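You operate a simulated robot arm through the tools that you are given. There is no shell and no other tool. Be economical: measure what you need, move in short steps, check, and stop when the job is done.

The job below is to be done with a simulated robot arm. You get a single attempt, and the scene is never put back.

## Task
Run the rewind job on the card, then brake the drum again.
Fine: set the tension, zero the counter and free the drum brake before winding; the web ends taut. Where these are worked on the way, their far stop is far enough and under half their travel is too little: drum brake.
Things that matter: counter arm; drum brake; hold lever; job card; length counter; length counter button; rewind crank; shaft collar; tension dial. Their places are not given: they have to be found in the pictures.

The check looks at the end state, three seconds after you hand in, the way a careful person would. Anything else that was tipped, shoved, dropped, spilled or broken makes it a failure.

## Robot
A 6-joint arm with a fingered hand, fixed in place. Base frame: the origin is at the foot of the arm, x ahead of it, y to its left, z up. Lengths are in mm, angles in degrees, forces in N, time in s.
With the tool pointing down near the work surface it reaches from about 220 to 480 mm from the base axis. Its first joint turns from -166.0 to 166.0 degrees. Payload 2.3 kg.
The TCP is the grasp point between the finger pads, 22 mm short of the fingertips. In the tool frame z runs along the fingers and y along their closing line. The gripper opens to 112 mm. The gripper's body begins 60 mm behind the TCP. The gripper is a hand of 3 fingers: y runs from the thumb to the fingers, the wrist lies at [0, 0, -218] in the tool frame, and closing takes about 1.5 s.
Orientation is told as [roll, pitch, yaw] about the base's x, y, z axes, in that order, counted from this pose: with the fingers straight down and closing along the base's y, the tool's x points along the base's -x, its y along +y and its z along -z.

## Interface
- The arm moves only by the tool move_arm. Its argument "moves" is a list of rows, each an object (a shift or turn left out is 0, a gripper value left out holds the last) with "translation": the shift along the tool's x, y, z in mm, a list of three; "turn": the turn, a rotation vector about the tool's x, y, z in degrees, a list of three. In form: [{"translation": [tx, ty, tz], "turn": [rx, ry, rz]}, ...]. A call has 1 to 10 rows; each row is the pose to reach, as a shift and turn from the pose commanded when the call began, along the tool's axes at that moment. "jaw" is the gripper command, from -1 (shut) to 1 (fully open), values between in proportion, set as the call begins (left out, the last holds). A row lasts 0.2 s, in which the tool goes at most 50 mm and 8.6 degrees; a call with a longer step from one row to the next is refused whole, and so is a gripper value outside its range. Where a pose cannot be reached the arm comes as near as it can. A force on the tool above 90 N (or 10 N above the force at the start of the call, whichever is more), or a blocked arm, ends the call early, and 0.2 s more pass. Each finger travels about 72 mm/s and halts on what it meets, pressing with about 26 N; the grip force reading is that of the motor and also rises with nothing between the fingers. The clock runs only during rows and for 0.2 s after the last one: add rows that repeat a pose to give the fingers time. It gives the time, the measured TCP pose, the force on the tool (base axes), the opening and the grip force at its end, in the units of the frame above (readings bear some noise), with the torque about the TCP (base axes, N m) and any sound that the robot's microphone picked up.
- Cameras (640 x 400 px; columns grow to the right, rows downward): "scene" is fixed at [220.6, 650.9, 1460.3]; the picture's right is [-0.97, -0.23, 0.00], its down [-0.12, 0.51, -0.85] and it looks along [0.19, -0.83, -0.52] (base axes); focal length 370 px, centre (320, 200). "wrist" rides on the gripper at [66, 3, -80] in the tool frame; the picture's right is [-0.05, 1.00, 0.00], its down [-0.77, -0.04, -0.64] and it looks along [-0.64, -0.03, 0.77] (tool axes); focal length 275 px, centre (320, 200).
- camera(camera): a new picture of that camera. No time passes.
- lift_body(by): slides the trunk up (or, below 0, down) by that many mm; the arm rides with it, the base frame stays. It gives what a move gives, with no picture.
- finger_targets(finger1, finger2, thumb_bend): sets how far each is bent, from 0 (flat) to 1 (curled in); at 0.3 the hand is open as for a grip, at 0.7 the pads meet at the TCP. One left out holds its place. A second passes; each finger stops where it meets its share of the squeeze, and holds until it gets a number again. A gripper value or a shape takes the hand back. It gives what a move gives, with no picture; readings hold the bend of each and the force on the fingers (four entries, about 0 where the hand has none), thumb and palm.
- hand_shape(shape): the hand has 3 fingers and takes this shape, open, in about a second: jaw (thumb against the fingers, like two jaws); tri (thumb and two fingers); tip (a fingertip pinch); poke (one finger out to press); point (the index stretched); flat (the hand flat); cup (the hand cupped); fist (a fist). The gripper value then closes the fingers along that shape, each until it touches; the sizes above hold for jaw. It gives what a move gives, with no picture.
- point_at(camera, pixels): for up to 12 pixels [column, row] of the newest picture of that camera ("zoom" is the newest enlarged one), the place [x, y, z] in the base frame of the surface seen there, good to about 2 mm. No time passes.
- close_up(camera, box): a new picture of the part [left, top, right, bottom] of that camera's present view, enlarged. No time passes.
- close_job(): hands the job in; it is judged then, once.

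Go step by step. Measure first, check grasps and placings, and put right what went wrong. The budget is 80 turns and 54 pictures, counting those below and the enlarged ones. Unless the task says otherwise, let go and move clear before handing in, and close with one line.

The tools are called after ">>>" as name(argument=value, ...) on one line, values as JSON. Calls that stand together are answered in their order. move_arm: Moves the arm, as the interface text tells. Its arguments: {"type":"object","properties":{"moves":{"type":"array","items":{"type":"object","properties":{"translation":{"type":"array","items":{"type":"number"}},"turn":{"type":"array","items":{"type":"number"}}}}},"jaw":{"type":"number"}},"required":["moves"]} The other tools are called the same way: lift_body (by) slides the trunk up or down; hand_shape (shape) gives the hand a shape; finger_targets (finger1, finger2, thumb_bend) moves the fingers one by one; camera (camera) takes a picture; point_at (camera, pixels) gives the place of the surface under pixels of a picture; close_up (camera, box) takes an enlarged picture of a part of a camera's view; close_job () hands the job in.

At the start:

```text
clock: 0.0
position: [308.2, -69.1, 1162.6]
tcp_rot: [0.1, 0.0, 0.0]
force: [-0.6, -0.2, -0.5]
wrist_torque: [0.0, 0.0, -0.01]
opening: 112.1
grasp_force: 0.1
shape: jaw
bend: [0.3, 0.3, 0.3]
finger forces: [0.0, 0.0, 0.0, 0.1, 0.0, 0.0]
trunk travel left (down, up): [-525.0, 65.0]
```

scene: 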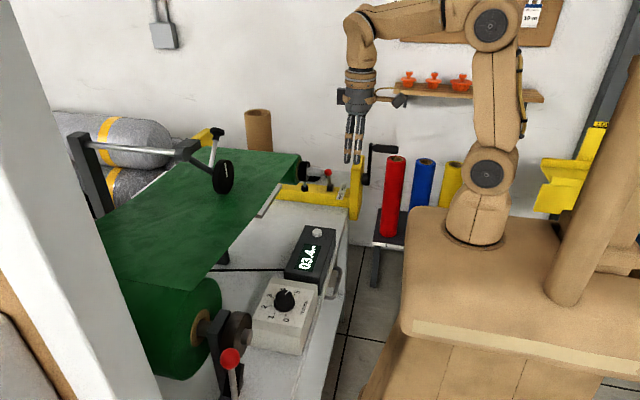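
wrist: 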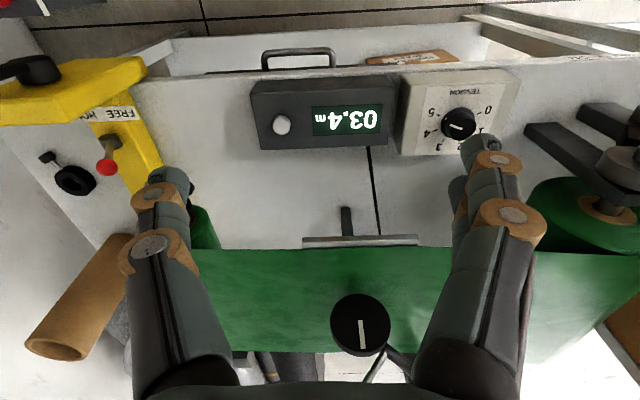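

The pictures show the counter reading 03.4, the tension dial at about (285,298), a red lever at (230,358), a yellow frame with a red hold lever at (328,175), and cards at scene (532,12) and wrist (410,58). I'll enlarge these.

>>> close_up(camera="scene", box=[480, 0, 580, 60])

>>> close_up(camera="scene", box=[190, 210, 350, 400])

>>> close_up(camera="scene", box=[250, 120, 410, 230])

>>> close_up(camera="wrist", box=[230, 30, 530, 180])

```text
6.40 times, centred on (530, 30) of scene
```

zoom: 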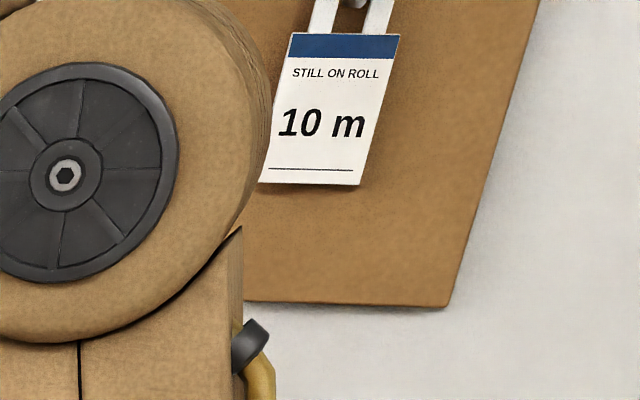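

```text
2.11 times, centred on (270, 305) of scene
```

zoom: 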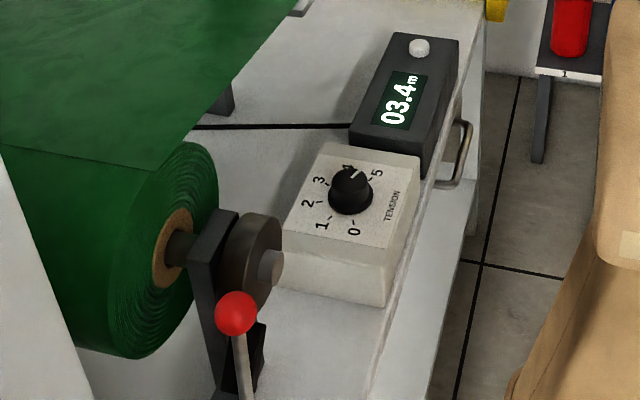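

```text
3.64 times, centred on (330, 175) of scene
```

zoom: 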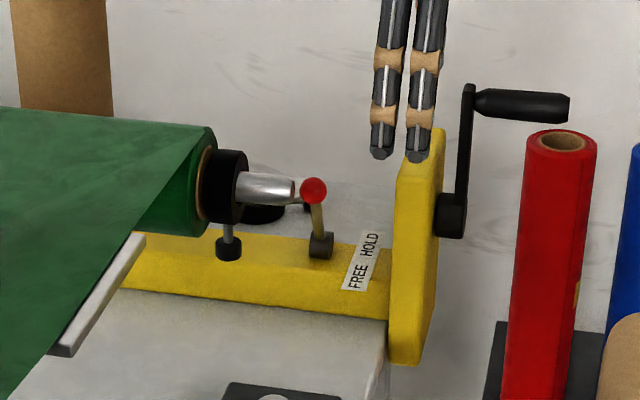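

```text
2.13 times, centred on (380, 105) of wrist
```

zoom: 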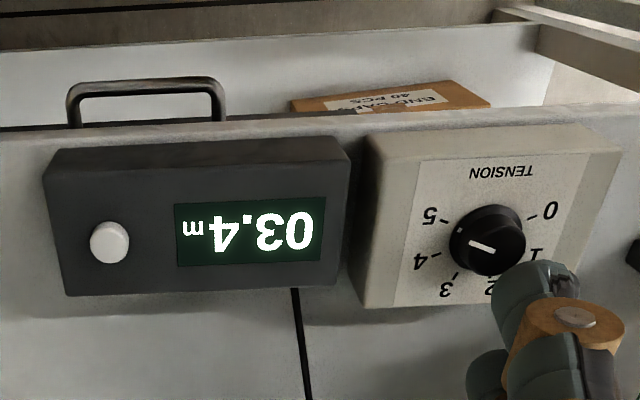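

The wall tag says "STILL ON ROLL 10 m", which doesn't look like the job card, so I'll keep looking for that. The dial pointer is at about 4. I'll measure the key points next.

>>> point_at(camera="scene", pixels=[[285, 299], [318, 232], [310, 258], [230, 357], [328, 173], [384, 147], [223, 177], [475, 230], [306, 172], [303, 188], [355, 200], [365, 178]])

>>> close_up(camera="scene", box=[520, 100, 640, 230])

>>> close_up(camera="scene", box=[60, 110, 260, 235])

```text
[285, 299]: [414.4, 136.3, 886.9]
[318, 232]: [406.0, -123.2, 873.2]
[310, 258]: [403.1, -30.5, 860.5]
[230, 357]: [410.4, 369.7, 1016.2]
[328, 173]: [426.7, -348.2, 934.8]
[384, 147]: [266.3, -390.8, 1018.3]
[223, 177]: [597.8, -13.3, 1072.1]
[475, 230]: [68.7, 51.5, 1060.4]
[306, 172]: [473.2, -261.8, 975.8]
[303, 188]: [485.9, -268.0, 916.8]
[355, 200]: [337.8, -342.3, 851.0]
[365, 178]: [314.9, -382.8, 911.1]
```

```text
3.08 times, centred on (580, 165) of scene
```

zoom: 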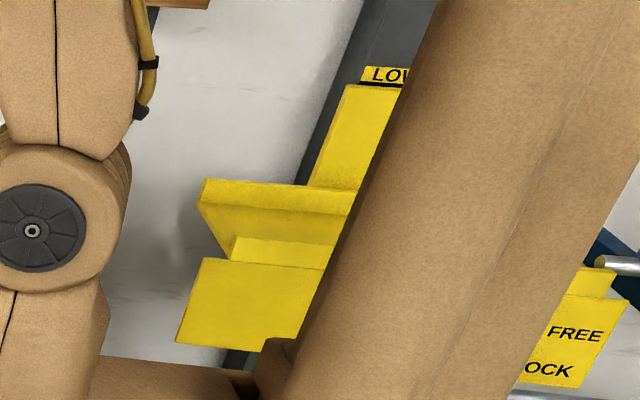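

```text
3.20 times, centred on (160, 172) of scene
```

zoom: 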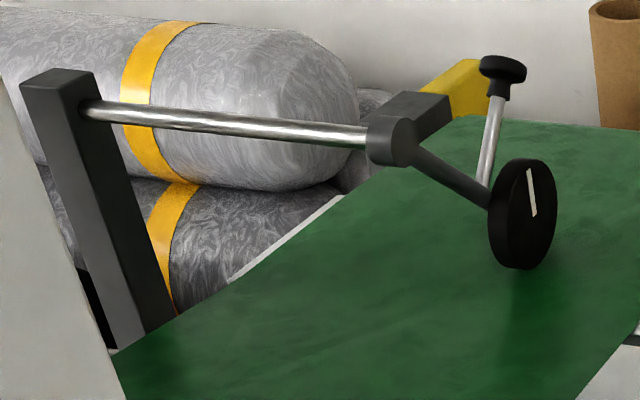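

The rest of the cork board is hidden behind the arm, so the job card may be there. I'll locate the board and the tag, and look at the lower-tray area.

>>> point_at(camera="scene", pixels=[[532, 15], [545, 35], [430, 92], [165, 35], [340, 285], [345, 230], [215, 132], [200, 200], [260, 210], [235, 320], [228, 395], [370, 245]])

>>> move_arm(moves=[{"turn": [0, -8, 0]}, {"turn": [0, -16, 0]}, {"turn": [0, -24, 0]}, {"turn": [0, -32, 0]}, {"turn": [0, -40, 0]}])

>>> camera(camera="wrist")

>>> camera(camera="scene")

```text
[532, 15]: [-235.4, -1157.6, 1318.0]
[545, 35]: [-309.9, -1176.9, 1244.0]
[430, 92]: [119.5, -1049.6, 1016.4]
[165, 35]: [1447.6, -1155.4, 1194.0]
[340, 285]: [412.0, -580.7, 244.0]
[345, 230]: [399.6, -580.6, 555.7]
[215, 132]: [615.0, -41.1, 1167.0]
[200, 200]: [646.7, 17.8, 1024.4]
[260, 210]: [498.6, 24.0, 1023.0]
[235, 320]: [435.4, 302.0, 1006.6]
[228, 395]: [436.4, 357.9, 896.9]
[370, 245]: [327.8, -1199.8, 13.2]
```

```text
clock: 1.2
position: [308.7, -69.6, 1162.2]
tcp_rot: [-0.2, -40.1, 0.2]
force: [0.1, -0.2, -0.4]
wrist_torque: [0.0, 0.02, 0.02]
opening: 112.1
grasp_force: 0.1
shape: jaw
bend: [0.3, 0.3, 0.3]
finger forces: [0.0, 0.0, 0.1, 0.1, 0.0, 0.0]
trunk travel left (down, up): [-525.0, 65.0]
```

```text
45 pictures are left
```

wrist: 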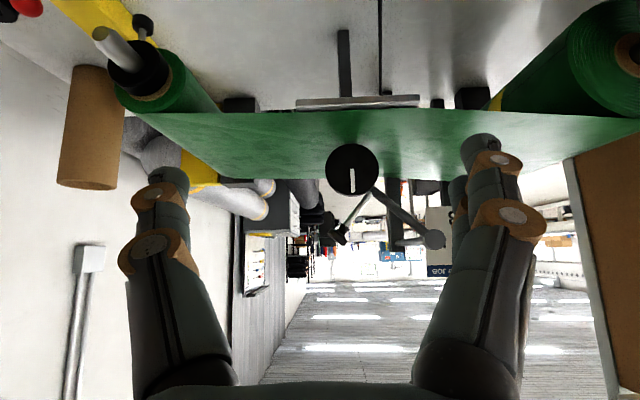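

```text
44 pictures are left
```

scene: 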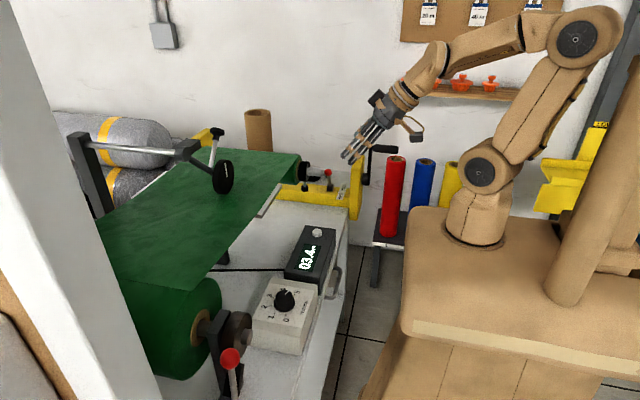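

A card marked "JOB" shows behind the counter arm at wrist (440,245), partly blocked by a finger. I'll zoom in on it and on the board tags.

>>> close_up(camera="wrist", box=[380, 180, 500, 290])

>>> close_up(camera="scene", box=[400, 0, 560, 50])

```text
3.64 times, centred on (440, 235) of wrist
```

zoom: 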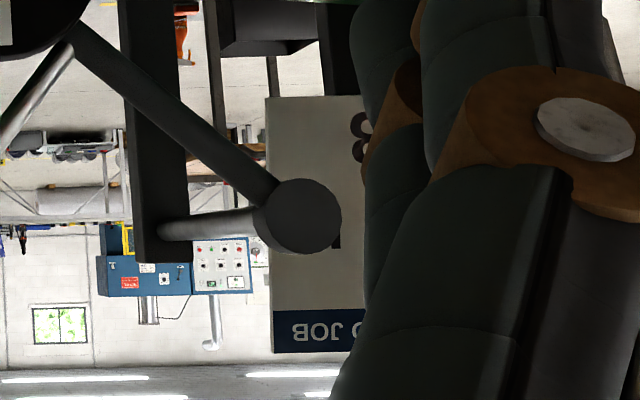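

```text
4.00 times, centred on (480, 25) of scene
```

zoom: 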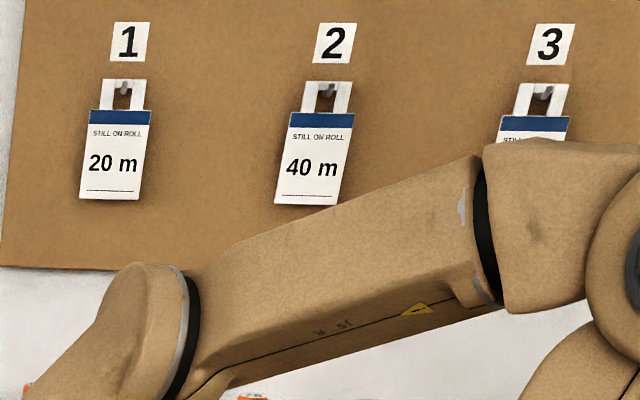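

The job card sits upright behind the web. I'll shift +y so the fingers and counter arm clear the view.

>>> move_arm(moves=[{"translation": [0, 45, 0]}, {"translation": [0, 90, 0]}, {"translation": [0, 135, 0]}, {"translation": [0, 180, 0]}])

>>> camera(camera="wrist")

```text
clock: 2.2
position: [308.6, 110.0, 1161.7]
tcp_rot: [-0.1, -39.9, 0.1]
force: [0.5, 0.7, 0.6]
wrist_torque: [0.02, -0.01, 0.0]
opening: 111.7
grasp_force: 0.0
shape: jaw
bend: [0.3, 0.3, 0.3]
finger forces: [0.0, 0.0, 0.0, 0.0, 0.0, 0.0]
trunk travel left (down, up): [-525.0, 65.0]
```

```text
41 pictures are left
```

wrist: 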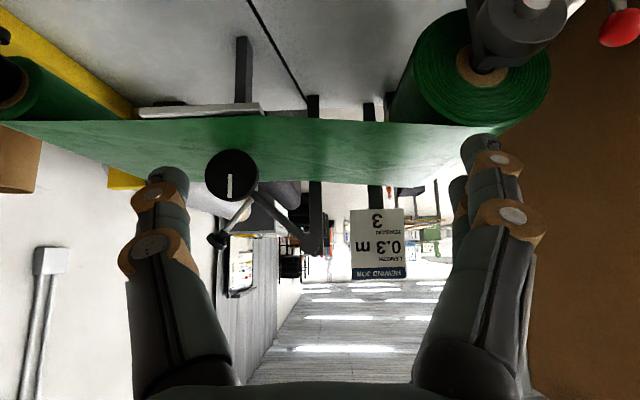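

>>> close_up(camera="wrist", box=[330, 195, 430, 285])

>>> close_up(camera="wrist", box=[460, 0, 640, 110])

>>> point_at(camera="wrist", pixels=[[230, 175], [300, 150], [240, 135], [218, 240], [205, 110], [20, 100], [619, 29], [540, 5], [480, 60]])

```text
4.44 times, centred on (380, 240) of wrist
```

zoom: 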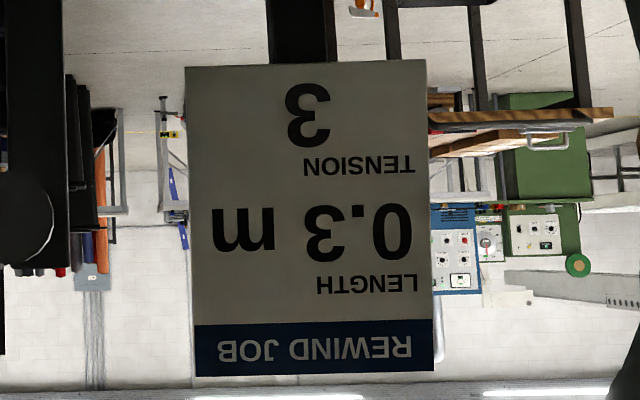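

```text
3.56 times, centred on (550, 55) of wrist
```

zoom: 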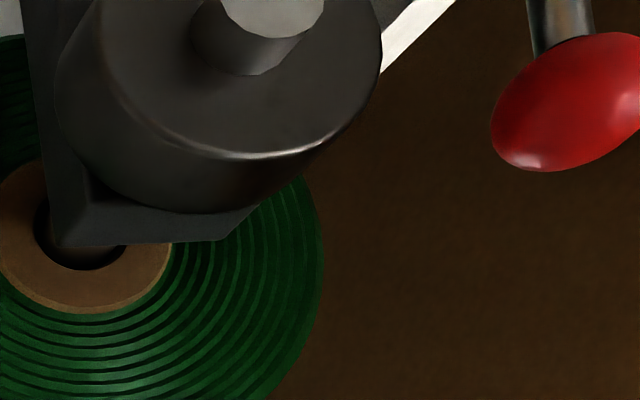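

```text
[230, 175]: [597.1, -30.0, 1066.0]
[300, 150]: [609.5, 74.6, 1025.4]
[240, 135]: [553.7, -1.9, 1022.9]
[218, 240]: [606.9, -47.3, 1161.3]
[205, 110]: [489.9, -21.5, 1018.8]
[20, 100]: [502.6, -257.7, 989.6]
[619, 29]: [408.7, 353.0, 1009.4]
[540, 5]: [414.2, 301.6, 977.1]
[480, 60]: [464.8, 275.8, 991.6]
```

The job is length 0.3 m at tension 3. Next I'll untilt and move over to view the hold lever and crank end.

>>> move_arm(moves=[{"translation": [0, -45, 0], "turn": [0, 8, 0]}, {"translation": [0, -90, 0], "turn": [0, 16, 0]}, {"translation": [0, -135, 0], "turn": [0, 24, 0]}, {"translation": [0, -180, 0], "turn": [0, 32, 0]}, {"translation": [0, -225, 0], "turn": [0, 40, 0]}, {"translation": [0, -270, 0], "turn": [0, 40, 0]}, {"translation": [0, -315, 0], "turn": [0, 40, 0]}, {"translation": [0, -360, 0], "turn": [0, 40, 0]}, {"translation": [0, -400, 0], "turn": [0, 40, 0]}])

>>> camera(camera="wrist")

```text
clock: 4.2
position: [307.0, -274.6, 1148.3]
tcp_rot: [-0.1, 0.0, -0.1]
force: [-1.0, 0.4, -0.1]
wrist_torque: [-0.04, 0.01, -0.01]
opening: 111.8
grasp_force: 0.0
shape: jaw
bend: [0.3, 0.3, 0.3]
finger forces: [0.0, 0.0, 0.1, 0.0, 0.0, 0.0]
out of reach, approached as far as the arm can: row 9
trunk travel left (down, up): [-525.0, 65.0]
```

```text
38 pictures are left
```

wrist: 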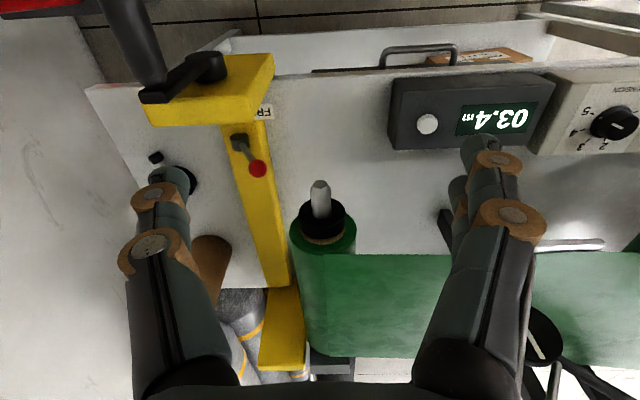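

From here the take-up shaft end (320,190) and the yellow bracket with its crank look offset. I'll zoom in and measure.

>>> close_up(camera="wrist", box=[80, 0, 400, 200])

>>> close_up(camera="wrist", box=[130, 100, 370, 250])

>>> point_at(camera="wrist", pixels=[[258, 169], [241, 142], [322, 184], [322, 212], [180, 180], [155, 157], [210, 68], [165, 92], [125, 30], [262, 112], [150, 85], [260, 60]])

```text
2.00 times, centred on (240, 100) of wrist
```

zoom: 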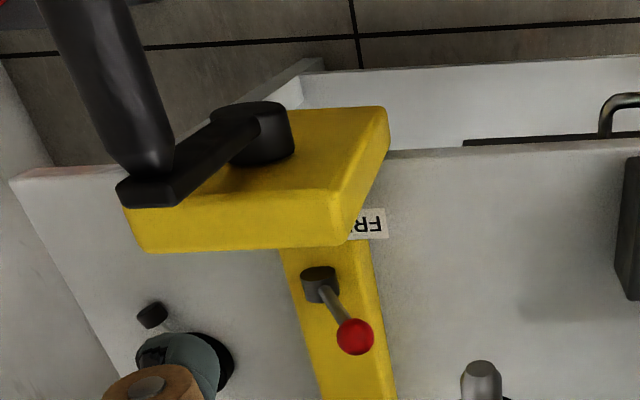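

```text
2.67 times, centred on (250, 175) of wrist
```

zoom: 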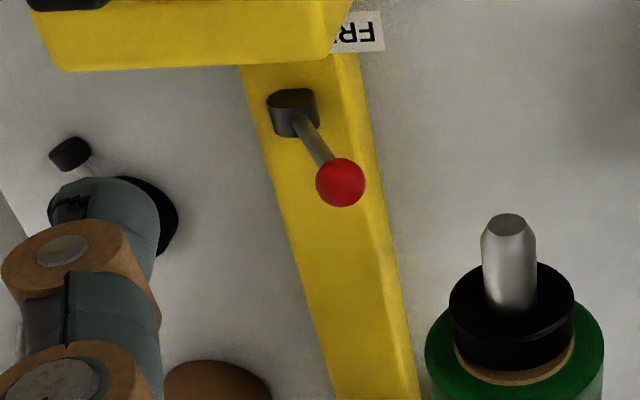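

```text
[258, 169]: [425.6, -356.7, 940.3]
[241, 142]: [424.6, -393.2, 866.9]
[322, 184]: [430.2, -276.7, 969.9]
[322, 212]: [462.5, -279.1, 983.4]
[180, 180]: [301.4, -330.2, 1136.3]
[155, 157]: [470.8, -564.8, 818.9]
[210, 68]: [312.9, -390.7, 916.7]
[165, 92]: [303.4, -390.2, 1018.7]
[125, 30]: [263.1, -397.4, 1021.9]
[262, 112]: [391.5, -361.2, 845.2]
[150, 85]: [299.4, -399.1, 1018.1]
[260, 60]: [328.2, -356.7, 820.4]
```

The hold lever knob (426,-357,940) leans +y toward "FREE". The counter wheel's bottom comes out near z≈1025, so it appears to rest on the web at 1023. I'll go to the dial now.

>>> move_arm(moves=[{"translation": [0, 50, 0]}, {"translation": [0, 100, 0]}, {"translation": [0, 150, 0]}, {"translation": [0, 200, 0]}, {"translation": [0, 250, 0]}, {"translation": [0, 300, 0]}, {"translation": [0, 350, 0]}, {"translation": [0, 400, 0]}, {"translation": [0, 410, 0]}])

>>> lift_body(by=-150)

>>> camera(camera="wrist")

```text
clock: 6.2
position: [306.6, 137.3, 1148.0]
tcp_rot: [-0.1, 0.1, 0.1]
force: [-0.4, 0.2, -0.1]
wrist_torque: [0.01, 0.03, -0.02]
opening: 112.0
grasp_force: 0.1
shape: jaw
bend: [0.3, 0.3, 0.3]
finger forces: [0.0, 0.1, 0.0, 0.1, 0.1, 0.0]
trunk travel left (down, up): [-525.0, 65.0]
```

```text
clock: 8.0
position: [306.8, 137.4, 998.0]
tcp_rot: [0.1, 0.0, 0.0]
force: [-0.4, 0.2, 0.5]
wrist_torque: [0.01, -0.03, -0.02]
opening: 111.7
grasp_force: 0.1
shape: jaw
bend: [0.3, 0.3, 0.3]
finger forces: [0.0, 0.1, 0.0, 0.0, 0.1, 0.1]
trunk travel left (down, up): [-375.0, 215.0]
```

```text
35 pictures are left
```

wrist: 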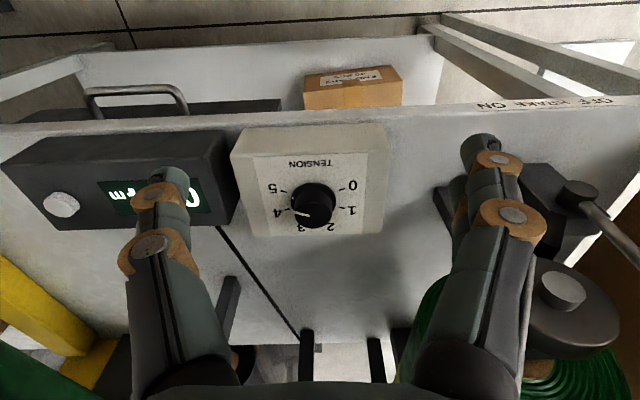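

The dial pointer reads about 4, and the table is labelled "OFF … BRAKE … ON". I'll zoom in on both.

>>> close_up(camera="wrist", box=[230, 120, 400, 240])

>>> point_at(camera="zoom", pixels=[[315, 250], [320, 290], [265, 320], [200, 240], [230, 320], [320, 375], [420, 310], [430, 235], [110, 100], [560, 100], [560, 390], [90, 390]])

>>> close_up(camera="wrist", box=[440, 60, 640, 330])

>>> point_at(camera="wrist", pixels=[[580, 193], [610, 220], [560, 290], [600, 320], [490, 105], [605, 101], [545, 103], [540, 220], [59, 206], [632, 258]])

```text
3.33 times, centred on (315, 180) of wrist
```

zoom: 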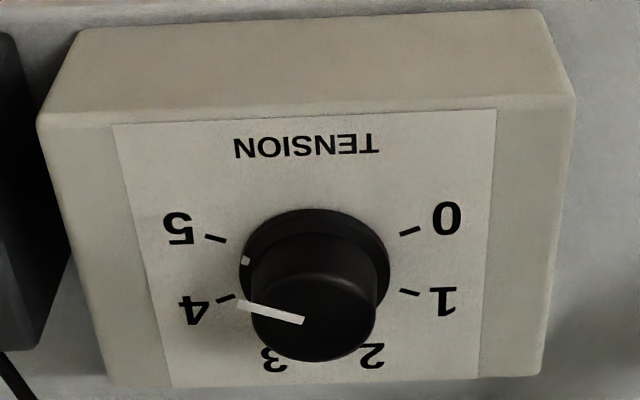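

```text
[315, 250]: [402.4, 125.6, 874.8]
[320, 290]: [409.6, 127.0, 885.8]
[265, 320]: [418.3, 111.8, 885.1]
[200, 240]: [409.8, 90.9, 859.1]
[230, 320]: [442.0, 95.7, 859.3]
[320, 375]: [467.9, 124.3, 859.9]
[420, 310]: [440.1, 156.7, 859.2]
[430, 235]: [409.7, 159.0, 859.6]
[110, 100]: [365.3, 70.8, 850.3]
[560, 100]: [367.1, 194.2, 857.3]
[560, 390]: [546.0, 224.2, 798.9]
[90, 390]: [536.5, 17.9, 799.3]
```

```text
1.48 times, centred on (540, 195) of wrist
```

zoom: 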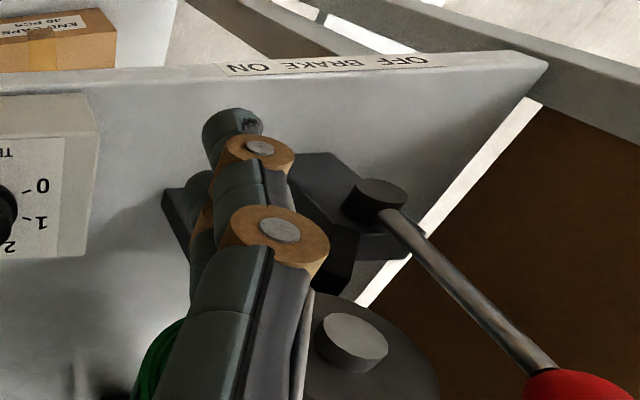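

```text
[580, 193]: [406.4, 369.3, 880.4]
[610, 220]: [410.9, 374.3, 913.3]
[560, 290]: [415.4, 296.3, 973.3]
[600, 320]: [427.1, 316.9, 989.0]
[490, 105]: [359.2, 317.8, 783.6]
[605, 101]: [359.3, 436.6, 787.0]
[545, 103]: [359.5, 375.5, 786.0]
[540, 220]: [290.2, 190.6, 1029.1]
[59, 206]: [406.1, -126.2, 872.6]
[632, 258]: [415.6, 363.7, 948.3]
```

The face is flat at z≈859.5 and the knob top is about z 886. I'll measure the pointer direction precisely.

>>> close_up(camera="wrist", box=[264, 170, 360, 230])

>>> point_at(camera="zoom", pixels=[[145, 225], [250, 250], [330, 175], [330, 335], [220, 250], [430, 250], [60, 118], [80, 200], [525, 115], [540, 215], [140, 150], [325, 250]])

```text
6.67 times, centred on (312, 200) of wrist
```

zoom: 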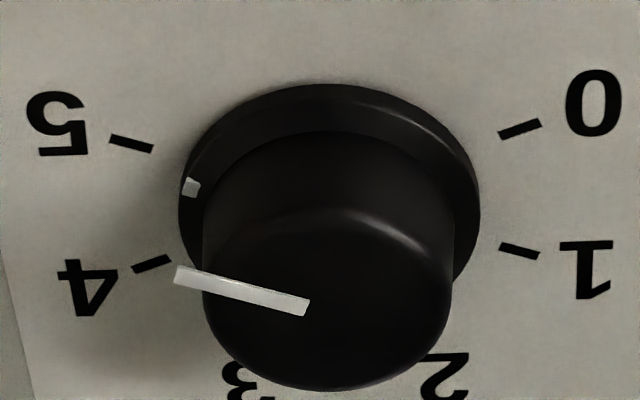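

```text
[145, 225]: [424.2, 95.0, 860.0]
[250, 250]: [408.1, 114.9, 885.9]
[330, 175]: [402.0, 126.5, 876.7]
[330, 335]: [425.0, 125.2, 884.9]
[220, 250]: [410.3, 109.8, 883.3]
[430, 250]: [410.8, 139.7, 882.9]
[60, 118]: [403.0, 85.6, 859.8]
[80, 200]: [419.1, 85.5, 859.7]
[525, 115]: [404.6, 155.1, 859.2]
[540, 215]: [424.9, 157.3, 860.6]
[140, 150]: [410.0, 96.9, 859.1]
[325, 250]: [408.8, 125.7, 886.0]
```

The pointer seems to sit between 4 and 5. I'll check it from the scene camera.

>>> close_up(camera="scene", box=[255, 275, 319, 315])

>>> point_at(camera="zoom", pixels=[[320, 200], [300, 230], [340, 250], [250, 250], [380, 250]])

```text
10.00 times, centred on (287, 295) of scene
```

zoom: 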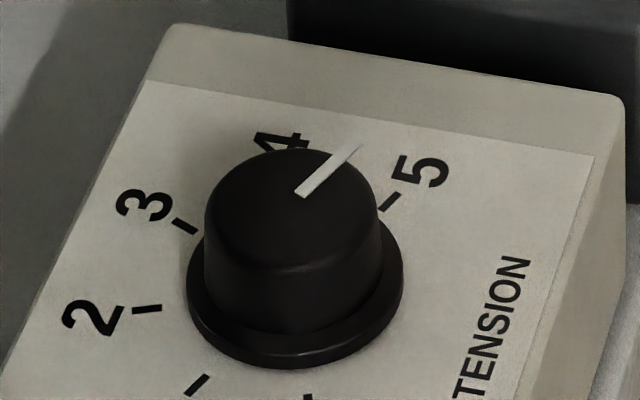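

```text
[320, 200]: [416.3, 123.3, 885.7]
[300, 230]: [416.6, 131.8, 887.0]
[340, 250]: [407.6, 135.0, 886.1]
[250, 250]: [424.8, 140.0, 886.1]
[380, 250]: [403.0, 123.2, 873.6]
```

Both views agree that the pointer is at about 4.9. Getting to 3 needs roughly 85° counter-clockwise seen from above. I'll pre-rotate the hand +40° and go over the knob at about (418.5,125.5).

>>> move_arm(moves=[{"translation": [-25, -3, 10], "turn": [0, 0, 8]}, {"translation": [-50, -6, 20], "turn": [0, 0, 16]}, {"translation": [-75, -9, 30], "turn": [0, 0, 24]}, {"translation": [-100, -12, 40], "turn": [0, 0, 32]}, {"translation": [-112, -12, 48], "turn": [0, 0, 40]}], jaw=0.4)

>>> camera(camera="wrist")

```text
clock: 9.2
position: [419.9, 125.0, 950.9]
tcp_rot: [0.0, 0.0, -40.3]
force: [-0.6, 0.8, 0.7]
wrist_torque: [0.0, -0.02, -0.04]
opening: 78.8
grasp_force: 0.0
shape: jaw
bend: [0.67, 0.67, 0.64]
finger forces: [0.0, 0.1, 0.0, 0.0, 0.0, 0.0]
trunk travel left (down, up): [-375.0, 215.0]
```

```text
30 pictures are left
```

wrist: 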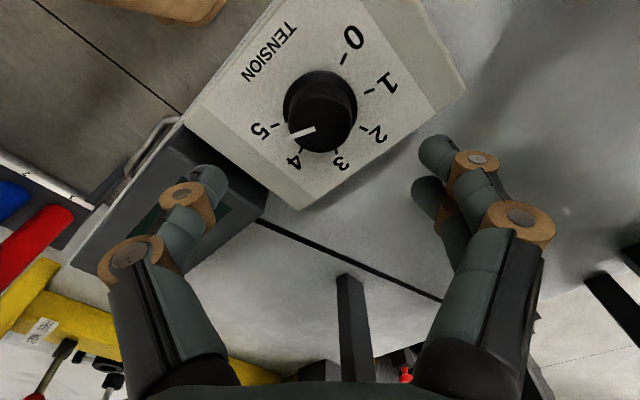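

The pointer lies between 4 and 5 here too. I'll descend onto the knob and close.

>>> move_arm(moves=[{"translation": [0, 0, 30]}, {"translation": [0, 0, 60]}, {"translation": [0, 0, 61]}])

>>> move_arm(moves=[{"translation": [0, 0, 0]}, {"translation": [0, 0, 0]}, {"translation": [0, 0, 0]}, {"translation": [0, 0, 0]}, {"translation": [0, 0, 0]}], jaw=-1)

```text
clock: 9.9
position: [419.0, 123.9, 888.3]
tcp_rot: [0.0, 0.0, -40.1]
force: [0.6, 0.3, 0.6]
wrist_torque: [0.02, 0.0, 0.0]
opening: 79.1
grasp_force: 0.1
shape: jaw
bend: [0.67, 0.67, 0.64]
finger forces: [0.0, 0.0, 0.0, 0.1, 0.0, 0.0]
trunk travel left (down, up): [-375.0, 215.0]
```

```text
clock: 11.2
position: [418.9, 124.5, 889.5]
tcp_rot: [0.0, -0.1, -40.0]
force: [-0.2, 1.5, -1.8]
wrist_torque: [-0.03, 0.05, 0.07]
opening: 29.5
grasp_force: 26.1
shape: jaw
bend: [0.73, 0.74, 0.7]
finger forces: [12.1, 11.8, 0.0, 0.0, 23.8, 0.0]
trunk travel left (down, up): [-375.0, 215.0]
```

It's gripped, with an opening of 29.5 mm. I'll turn −80° about tool z.

>>> move_arm(moves=[{"turn": [0, 0, -8]}, {"turn": [0, 0, -16]}, {"turn": [0, 0, -24]}, {"turn": [0, 0, -32]}, {"turn": [0, 0, -40]}, {"turn": [0, 0, -48]}, {"turn": [0, 0, -56]}, {"turn": [0, 0, -64]}, {"turn": [0, 0, -72]}, {"turn": [0, 0, -80]}])

>>> close_up(camera="wrist", box=[220, 60, 420, 200])

```text
clock: 13.3
position: [419.8, 123.6, 888.6]
tcp_rot: [-0.1, 0.0, 40.0]
force: [4.3, -3.5, -0.7]
wrist_torque: [-0.05, -0.06, -0.03]
opening: 29.1
grasp_force: 26.3
shape: jaw
bend: [0.73, 0.74, 0.7]
finger forces: [11.1, 11.9, 0.0, 0.0, 27.8, 0.0]
trunk travel left (down, up): [-375.0, 215.0]
```

```text
2.86 times, centred on (320, 130) of wrist
```

zoom: 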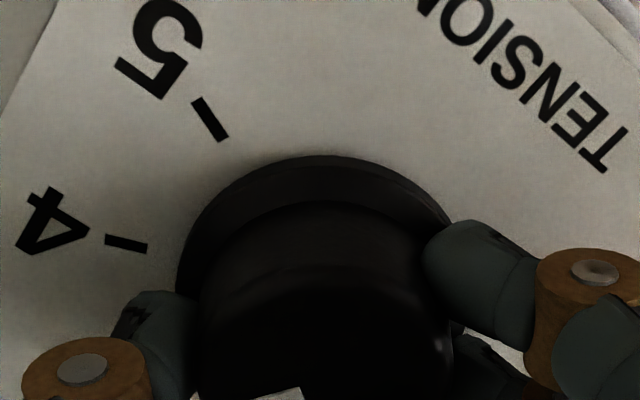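

Pointer has moved. I'll open, rise and check the reading.

>>> move_arm(moves=[{}, {}, {}, {"translation": [0, 0, 0]}, {"translation": [0, 0, -40]}, {"translation": [0, 0, -80]}], jaw=0.4)

>>> close_up(camera="wrist", box=[220, 20, 420, 180])

```text
clock: 14.8
position: [418.9, 123.7, 968.7]
tcp_rot: [0.0, 0.0, 40.0]
force: [-0.5, -0.5, -0.6]
wrist_torque: [0.03, 0.04, -0.02]
opening: 78.1
grasp_force: 0.1
shape: jaw
bend: [0.67, 0.67, 0.64]
finger forces: [0.1, 0.1, 0.1, 0.1, 0.0, 0.0]
trunk travel left (down, up): [-375.0, 215.0]
```

```text
2.50 times, centred on (320, 100) of wrist
```

zoom: 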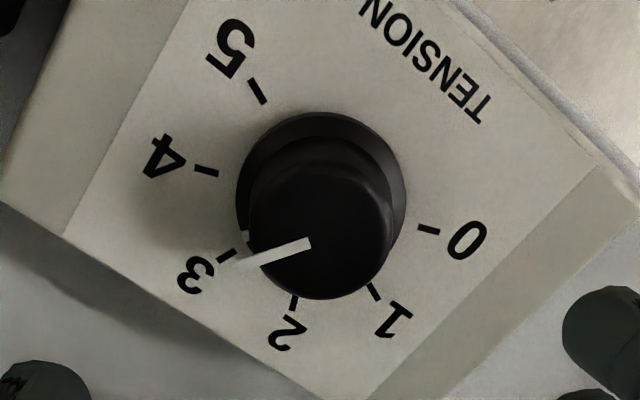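

The pointer looks slightly short of 3. I'll measure it.

>>> point_at(camera="zoom", pixels=[[242, 264], [255, 260], [305, 245], [247, 237], [236, 250], [219, 259], [218, 173], [196, 167], [268, 103], [249, 80], [440, 232], [419, 227]])

>>> close_up(camera="scene", box=[255, 275, 319, 315])

```text
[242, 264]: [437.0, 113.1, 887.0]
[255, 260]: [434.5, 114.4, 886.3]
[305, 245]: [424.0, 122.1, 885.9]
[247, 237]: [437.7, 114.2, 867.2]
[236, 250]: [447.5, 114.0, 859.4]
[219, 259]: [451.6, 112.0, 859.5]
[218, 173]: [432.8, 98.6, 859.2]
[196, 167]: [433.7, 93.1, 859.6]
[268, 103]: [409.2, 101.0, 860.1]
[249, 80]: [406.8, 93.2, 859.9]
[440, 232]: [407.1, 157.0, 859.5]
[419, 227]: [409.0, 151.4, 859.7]
```

```text
10.00 times, centred on (287, 295) of scene
```

zoom: 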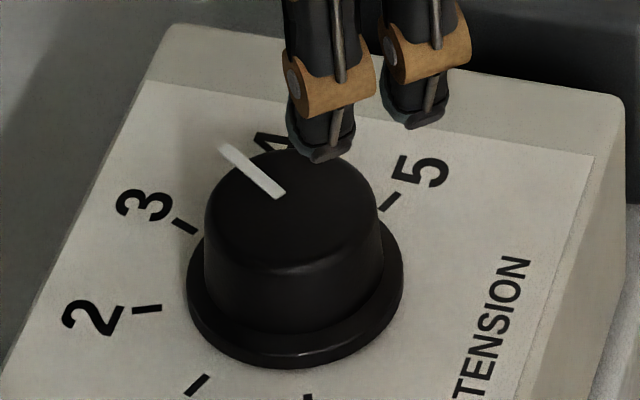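

The pointer is at about 35° and tick 3 at about 23°, so it needs about 12° more. I'll regrip at the knob centre (420,125.5) and turn.

>>> move_arm(moves=[{"translation": [0, 0, 40]}, {"translation": [0, 0, 79]}, {"translation": [0, 0, 79]}])

>>> move_arm(moves=[{}, {}, {}, {}, {}, {"turn": [0, 0, -4]}, {"turn": [0, 0, -8]}, {"turn": [0, 0, -12.5]}, {"turn": [0, 0, -12.5]}], jaw=-1)

>>> move_arm(moves=[{}, {}, {}, {"translation": [0, 0, 0]}, {"translation": [0, 0, -40]}, {"translation": [0, 0, -80]}], jaw=0.4)

>>> close_up(camera="wrist", box=[220, 20, 420, 180])

```text
clock: 15.6
position: [419.6, 125.0, 890.5]
tcp_rot: [-0.1, 0.0, 39.9]
force: [-0.6, 0.5, 0.5]
wrist_torque: [0.01, -0.02, -0.02]
opening: 78.3
grasp_force: 0.1
shape: jaw
bend: [0.67, 0.67, 0.64]
finger forces: [0.1, 0.1, 0.0, 0.1, 0.0, 0.0]
trunk travel left (down, up): [-375.0, 215.0]
```

```text
clock: 17.6
position: [420.1, 124.1, 889.5]
tcp_rot: [0.1, 0.0, 52.5]
force: [3.1, -2.2, -1.4]
wrist_torque: [-0.01, -0.01, -0.05]
opening: 29.2
grasp_force: 26.1
shape: jaw
bend: [0.73, 0.73, 0.7]
finger forces: [11.5, 11.9, 0.0, 0.0, 26.6, 0.0]
trunk travel left (down, up): [-375.0, 215.0]
```

```text
clock: 18.9
position: [420.7, 124.3, 970.0]
tcp_rot: [0.0, -0.1, 52.5]
force: [0.5, -0.1, -0.6]
wrist_torque: [-0.02, 0.01, 0.0]
opening: 78.3
grasp_force: 0.0
shape: jaw
bend: [0.67, 0.67, 0.64]
finger forces: [0.0, 0.1, 0.0, 0.1, 0.0, 0.0]
trunk travel left (down, up): [-375.0, 215.0]
```

```text
2.50 times, centred on (320, 100) of wrist
```

zoom: 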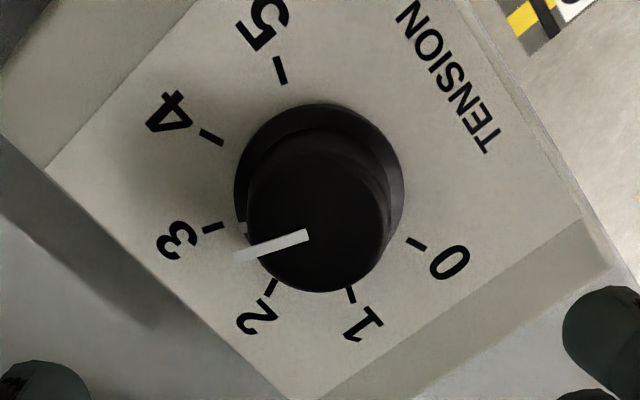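

>>> point_at(camera="zoom", pixels=[[240, 255], [255, 251], [300, 238], [242, 229], [222, 224], [205, 231]])

```text
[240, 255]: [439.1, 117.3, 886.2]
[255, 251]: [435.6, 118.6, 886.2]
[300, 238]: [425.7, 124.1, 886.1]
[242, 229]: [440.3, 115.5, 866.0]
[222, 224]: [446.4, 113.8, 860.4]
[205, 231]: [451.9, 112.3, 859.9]
```

The dial sits at 3, within about 2°. Now I'll go to the counter button at (406,-124.5,873) with the fingers closed.

>>> move_arm(moves=[{"translation": [20.5, -14, 0], "turn": [0, 0, 5.25]}, {"translation": [41, -28, 0], "turn": [0, 0, 10.5]}, {"translation": [61.5, -42, 0], "turn": [0, 0, 15.75]}, {"translation": [82, -56, 0], "turn": [0, 0, 21]}, {"translation": [103, -70, 0], "turn": [0, 0, 26.25]}, {"translation": [123, -84, 0], "turn": [0, 0, 31.5]}, {"translation": [144, -98, 0], "turn": [0, 0, 36.75]}, {"translation": [164.5, -112, 0], "turn": [0, 0, 42]}, {"translation": [185, -126, 0], "turn": [0, 0, 47.25]}, {"translation": [205.6, -140, 0], "turn": [0, 0, 52.5]}], jaw=-1)

>>> camera(camera="wrist")

```text
clock: 21.1
position: [404.3, -123.6, 970.8]
tcp_rot: [-0.1, 0.0, -0.1]
force: [0.2, -0.2, 0.4]
wrist_torque: [-0.03, -0.01, 0.01]
opening: 0.0
grasp_force: 25.5
shape: jaw
bend: [0.67, 0.67, 0.75]
finger forces: [0.1, 0.0, 0.0, 0.1, 0.0, 0.1]
trunk travel left (down, up): [-375.0, 215.0]
```

```text
25 pictures are left
```

wrist: 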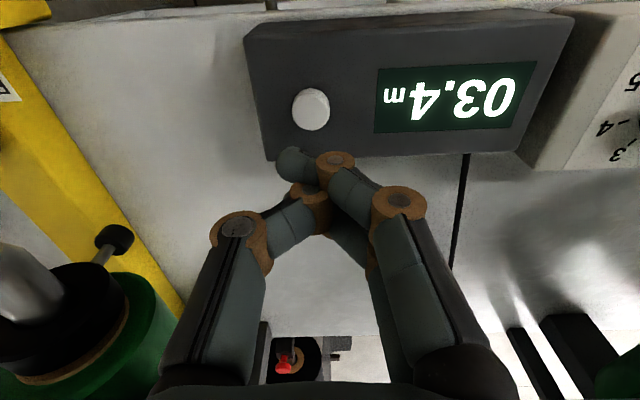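

The closed fingertips are above the button. I'll descend gradually.

>>> move_arm(moves=[{"translation": [0, 0, 35]}, {"translation": [0, 0, 68]}, {"translation": [0, 0, 72]}, {"translation": [0, 0, 75]}])

>>> close_up(camera="wrist", box=[220, 0, 460, 230])

```text
clock: 22.1
position: [404.8, -122.6, 894.5]
tcp_rot: [-0.1, 0.0, 0.1]
force: [1.0, 0.4, 0.0]
wrist_torque: [-0.03, 0.01, -0.02]
opening: 0.2
grasp_force: 26.1
shape: jaw
bend: [0.67, 0.67, 0.75]
finger forces: [0.0, 0.0, 0.0, 0.0, 0.0, 0.1]
trunk travel left (down, up): [-375.0, 215.0]
```

```text
1.74 times, centred on (340, 115) of wrist
```

zoom: 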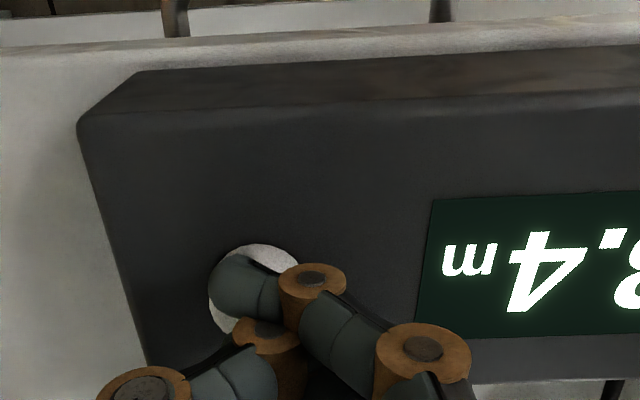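

Fingertips are over the button with no contact yet, so I'll press further.

>>> move_arm(moves=[{"translation": [0, 0, 2]}, {"translation": [0, 0, 4]}, {"translation": [0, 0, 6]}])

>>> camera(camera="wrist")

```text
clock: 22.9
position: [404.9, -123.0, 888.0]
tcp_rot: [0.0, 0.0, 0.0]
force: [0.0, 0.9, 0.7]
wrist_torque: [0.01, 0.0, -0.01]
opening: 0.0
grasp_force: 25.6
shape: jaw
bend: [0.67, 0.67, 0.75]
finger forces: [0.0, 0.0, 0.0, 0.1, 0.1, 0.0]
trunk travel left (down, up): [-375.0, 215.0]
```

```text
23 pictures are left
```

wrist: 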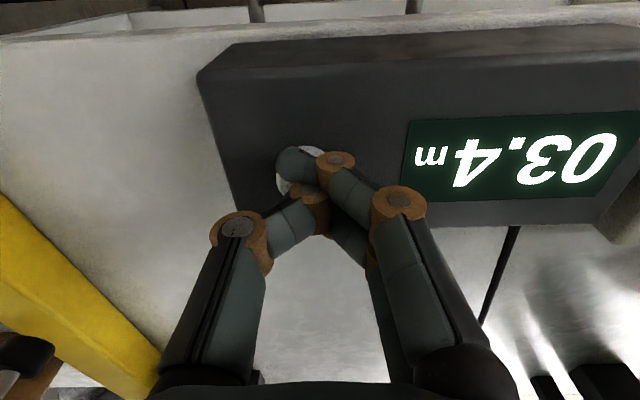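

>>> move_arm(moves=[{"translation": [0, 0, 2]}, {"translation": [0, 0, 4]}, {"translation": [0, 0, 6]}, {"translation": [0, 0, 8]}])

```text
clock: 23.9
position: [404.5, -124.0, 882.2]
tcp_rot: [0.0, -0.1, -0.1]
force: [-1.1, 1.5, 5.4]
wrist_torque: [-0.07, -0.04, -0.02]
opening: 0.0
grasp_force: 26.3
shape: jaw
bend: [0.67, 0.7, 0.75]
finger forces: [0.0, 7.4, 0.0, 0.1, 0.0, 0.0]
trunk travel left (down, up): [-375.0, 215.0]
heard: click
```

Contact and a click. I'll rise and check the display.

>>> move_arm(moves=[{"translation": [0, 0, -40]}, {"translation": [0, 0, -80]}])

>>> camera(camera="scene")

```text
clock: 24.6
position: [404.9, -124.2, 962.0]
tcp_rot: [0.0, 0.0, 0.0]
force: [0.1, 1.3, 0.8]
wrist_torque: [0.01, 0.03, 0.0]
opening: 0.2
grasp_force: 25.4
shape: jaw
bend: [0.67, 0.67, 0.75]
finger forces: [0.0, 0.1, 0.1, 0.1, 0.1, 0.1]
trunk travel left (down, up): [-375.0, 215.0]
```

```text
22 pictures are left
```

scene: 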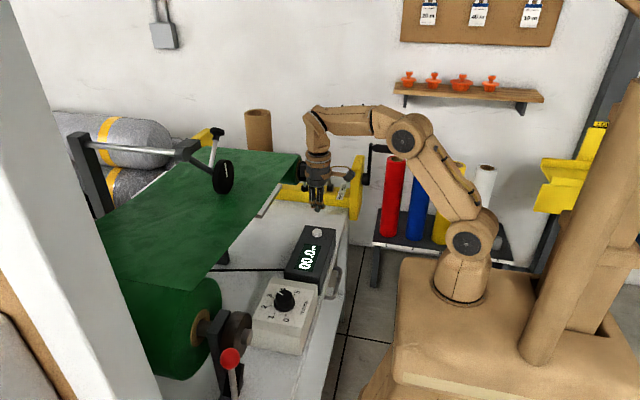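

The counter reads 00.0. Now I'll check the brake lever geometry.

>>> close_up(camera="scene", box=[180, 300, 308, 400])

>>> point_at(camera="zoom", pixels=[[240, 270], [252, 310], [255, 340], [262, 390], [250, 245], [225, 290], [275, 285], [360, 160], [180, 370], [320, 290], [300, 350], [300, 150]])

```text
4.00 times, centred on (244, 350) of scene
```

zoom: 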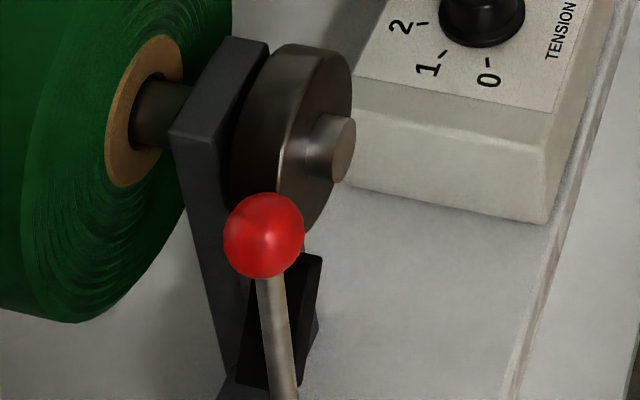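

```text
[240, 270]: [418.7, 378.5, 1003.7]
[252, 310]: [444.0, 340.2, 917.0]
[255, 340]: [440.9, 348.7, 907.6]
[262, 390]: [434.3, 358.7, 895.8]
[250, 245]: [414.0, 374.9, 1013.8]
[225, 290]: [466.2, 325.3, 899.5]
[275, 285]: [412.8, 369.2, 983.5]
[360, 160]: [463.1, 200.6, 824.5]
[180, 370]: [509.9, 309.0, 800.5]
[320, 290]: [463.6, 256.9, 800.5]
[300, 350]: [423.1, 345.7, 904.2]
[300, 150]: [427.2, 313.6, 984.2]
```

The brake knob centre is ≈(411,364,1013), radius 15, with its pivot near (≈410,376,880). "OFF" is toward +y. The knob is far out, so I'll approach with the tool yawed 30° and tilted 70° outward, jaws partly open to straddle it.

>>> move_arm(moves=[{"translation": [12.5, 37.4, -3.8], "turn": [0, 0, -3]}, {"translation": [25, 74.8, -7.6], "turn": [0, 0, -6]}, {"translation": [37.5, 112, -11.4], "turn": [0, 0, -9]}, {"translation": [50, 150, -15.2], "turn": [0, 0, -12]}, {"translation": [62.5, 187, -19], "turn": [0, 0, -15]}, {"translation": [75, 224, -22.8], "turn": [0, 0, -18]}, {"translation": [87.5, 262, -26.6], "turn": [0, 0, -21]}, {"translation": [100, 299, -30.4], "turn": [0, 0, -24]}, {"translation": [112.5, 337, -34], "turn": [0, 0, -27]}, {"translation": [125, 374, -38], "turn": [0, 0, -30]}], jaw=0)

>>> move_arm(moves=[{"turn": [0, -8, 0]}, {"turn": [0, -16, 0]}, {"turn": [0, -24, 0]}, {"turn": [0, -32, 0]}, {"turn": [0, -40, 0]}, {"turn": [0, -48, 0]}, {"turn": [0, -56, 0]}, {"turn": [0, -64, 0]}, {"turn": [0, -70, 0]}])

>>> camera(camera="wrist")

```text
clock: 26.8
position: [279.6, 250.6, 997.8]
tcp_rot: [0.1, 0.0, 30.0]
force: [-0.7, 0.5, -0.2]
wrist_torque: [-0.01, -0.01, -0.01]
opening: 55.6
grasp_force: 0.0
shape: jaw
bend: [0.73, 0.73, 0.7]
finger forces: [0.0, 0.0, 0.0, 0.0, 0.0, 0.0]
trunk travel left (down, up): [-375.0, 215.0]
```

```text
clock: 28.8
position: [284.9, 271.2, 1005.6]
tcp_rot: [-0.1, -70.0, 30.0]
force: [0.3, -0.5, -0.6]
wrist_torque: [0.04, 0.05, 0.03]
opening: 55.8
grasp_force: 0.0
shape: jaw
bend: [0.73, 0.73, 0.7]
finger forces: [0.0, 0.0, 0.0, 0.0, 0.0, 0.0]
out of reach, approached as far as the arm can: row 8, 9
trunk travel left (down, up): [-375.0, 215.0]
```

```text
20 pictures are left
```

wrist: 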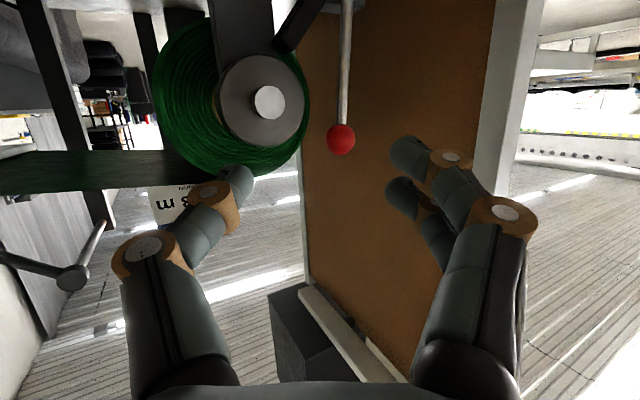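

The lever is clearly visible with the knob at (341,139), just right of the reel flange. I'll line up the open jaws first, then check.

>>> move_arm(moves=[{"translation": [-30, 14, 10]}, {"translation": [-68, 27, 20]}, {"translation": [-68, 27, 60]}])

>>> camera(camera="wrist")

```text
clock: 29.6
position: [341.1, 333.8, 1049.0]
tcp_rot: [-0.1, -69.9, 30.1]
force: [0.8, 0.5, -0.4]
wrist_torque: [0.01, 0.0, 0.0]
opening: 55.8
grasp_force: 0.0
shape: jaw
bend: [0.73, 0.73, 0.7]
finger forces: [0.0, 0.1, 0.0, 0.1, 0.0, 0.0]
trunk travel left (down, up): [-375.0, 215.0]
```

```text
19 pictures are left
```

wrist: 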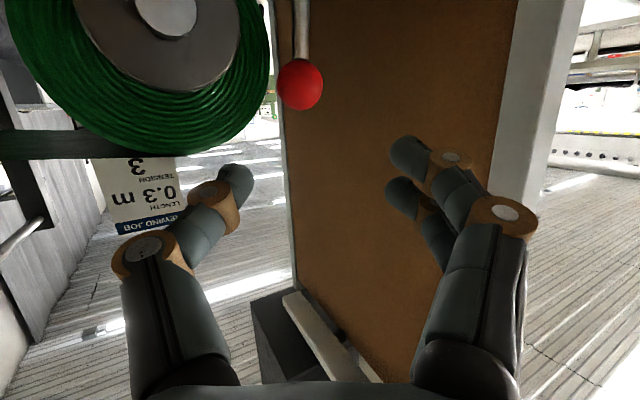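

Offsets are as planned: knob 83 mm ahead, 9 mm toward the thumb and 8 mm below axis. I'll move in along the tool.

>>> move_arm(moves=[{"translation": [0, 0, 30]}, {"translation": [0, 0, 60]}, {"translation": [0, 0, 76]}])

>>> camera(camera="wrist")

```text
clock: 30.4
position: [402.8, 367.0, 1022.8]
tcp_rot: [0.0, -70.0, 29.9]
force: [0.7, -0.4, -0.5]
wrist_torque: [-0.01, 0.01, 0.0]
opening: 55.7
grasp_force: 0.0
shape: jaw
bend: [0.73, 0.73, 0.7]
finger forces: [0.1, 0.0, 0.0, 0.0, 0.0, 0.1]
trunk travel left (down, up): [-375.0, 215.0]
```

```text
18 pictures are left
```

wrist: 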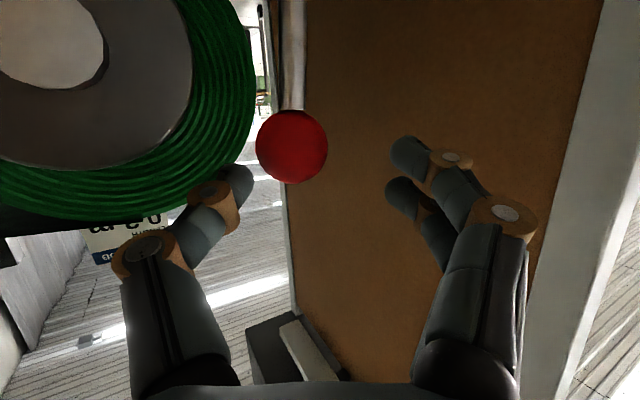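

The knob is between the thumb and fingers. I'll push it +y along its arc toward OFF.

>>> move_arm(moves=[{"translation": [-2.5, 13, 7]}, {"translation": [-5.1, 26, 14.1]}, {"translation": [-4, 39, 22.5]}, {"translation": [-2.8, 52, 30.9]}])

>>> camera(camera="wrist")

```text
clock: 31.4
position: [402.1, 425.5, 1020.9]
tcp_rot: [0.1, -70.6, 29.9]
force: [10.9, 2.1, 36.3]
wrist_torque: [-1.44, -0.69, 0.47]
opening: 59.2
grasp_force: 0.0
shape: jaw
bend: [0.73, 0.73, 0.7]
finger forces: [0.0, 0.1, 0.0, 0.0, 38.7, 0.0]
trunk travel left (down, up): [-375.0, 215.0]
```

```text
17 pictures are left
```

wrist: 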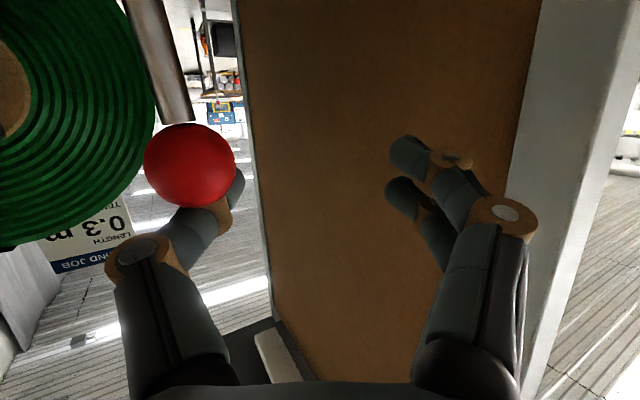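

The upward 36 N shows the thumb riding on top of the knob. I'll measure the knob's position.

>>> point_at(camera="wrist", pixels=[[190, 165], [160, 60], [205, 200], [230, 190], [175, 100]])

```text
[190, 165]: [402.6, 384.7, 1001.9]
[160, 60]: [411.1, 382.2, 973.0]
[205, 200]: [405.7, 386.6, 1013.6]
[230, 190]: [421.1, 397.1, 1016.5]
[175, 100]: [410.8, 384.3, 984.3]
```

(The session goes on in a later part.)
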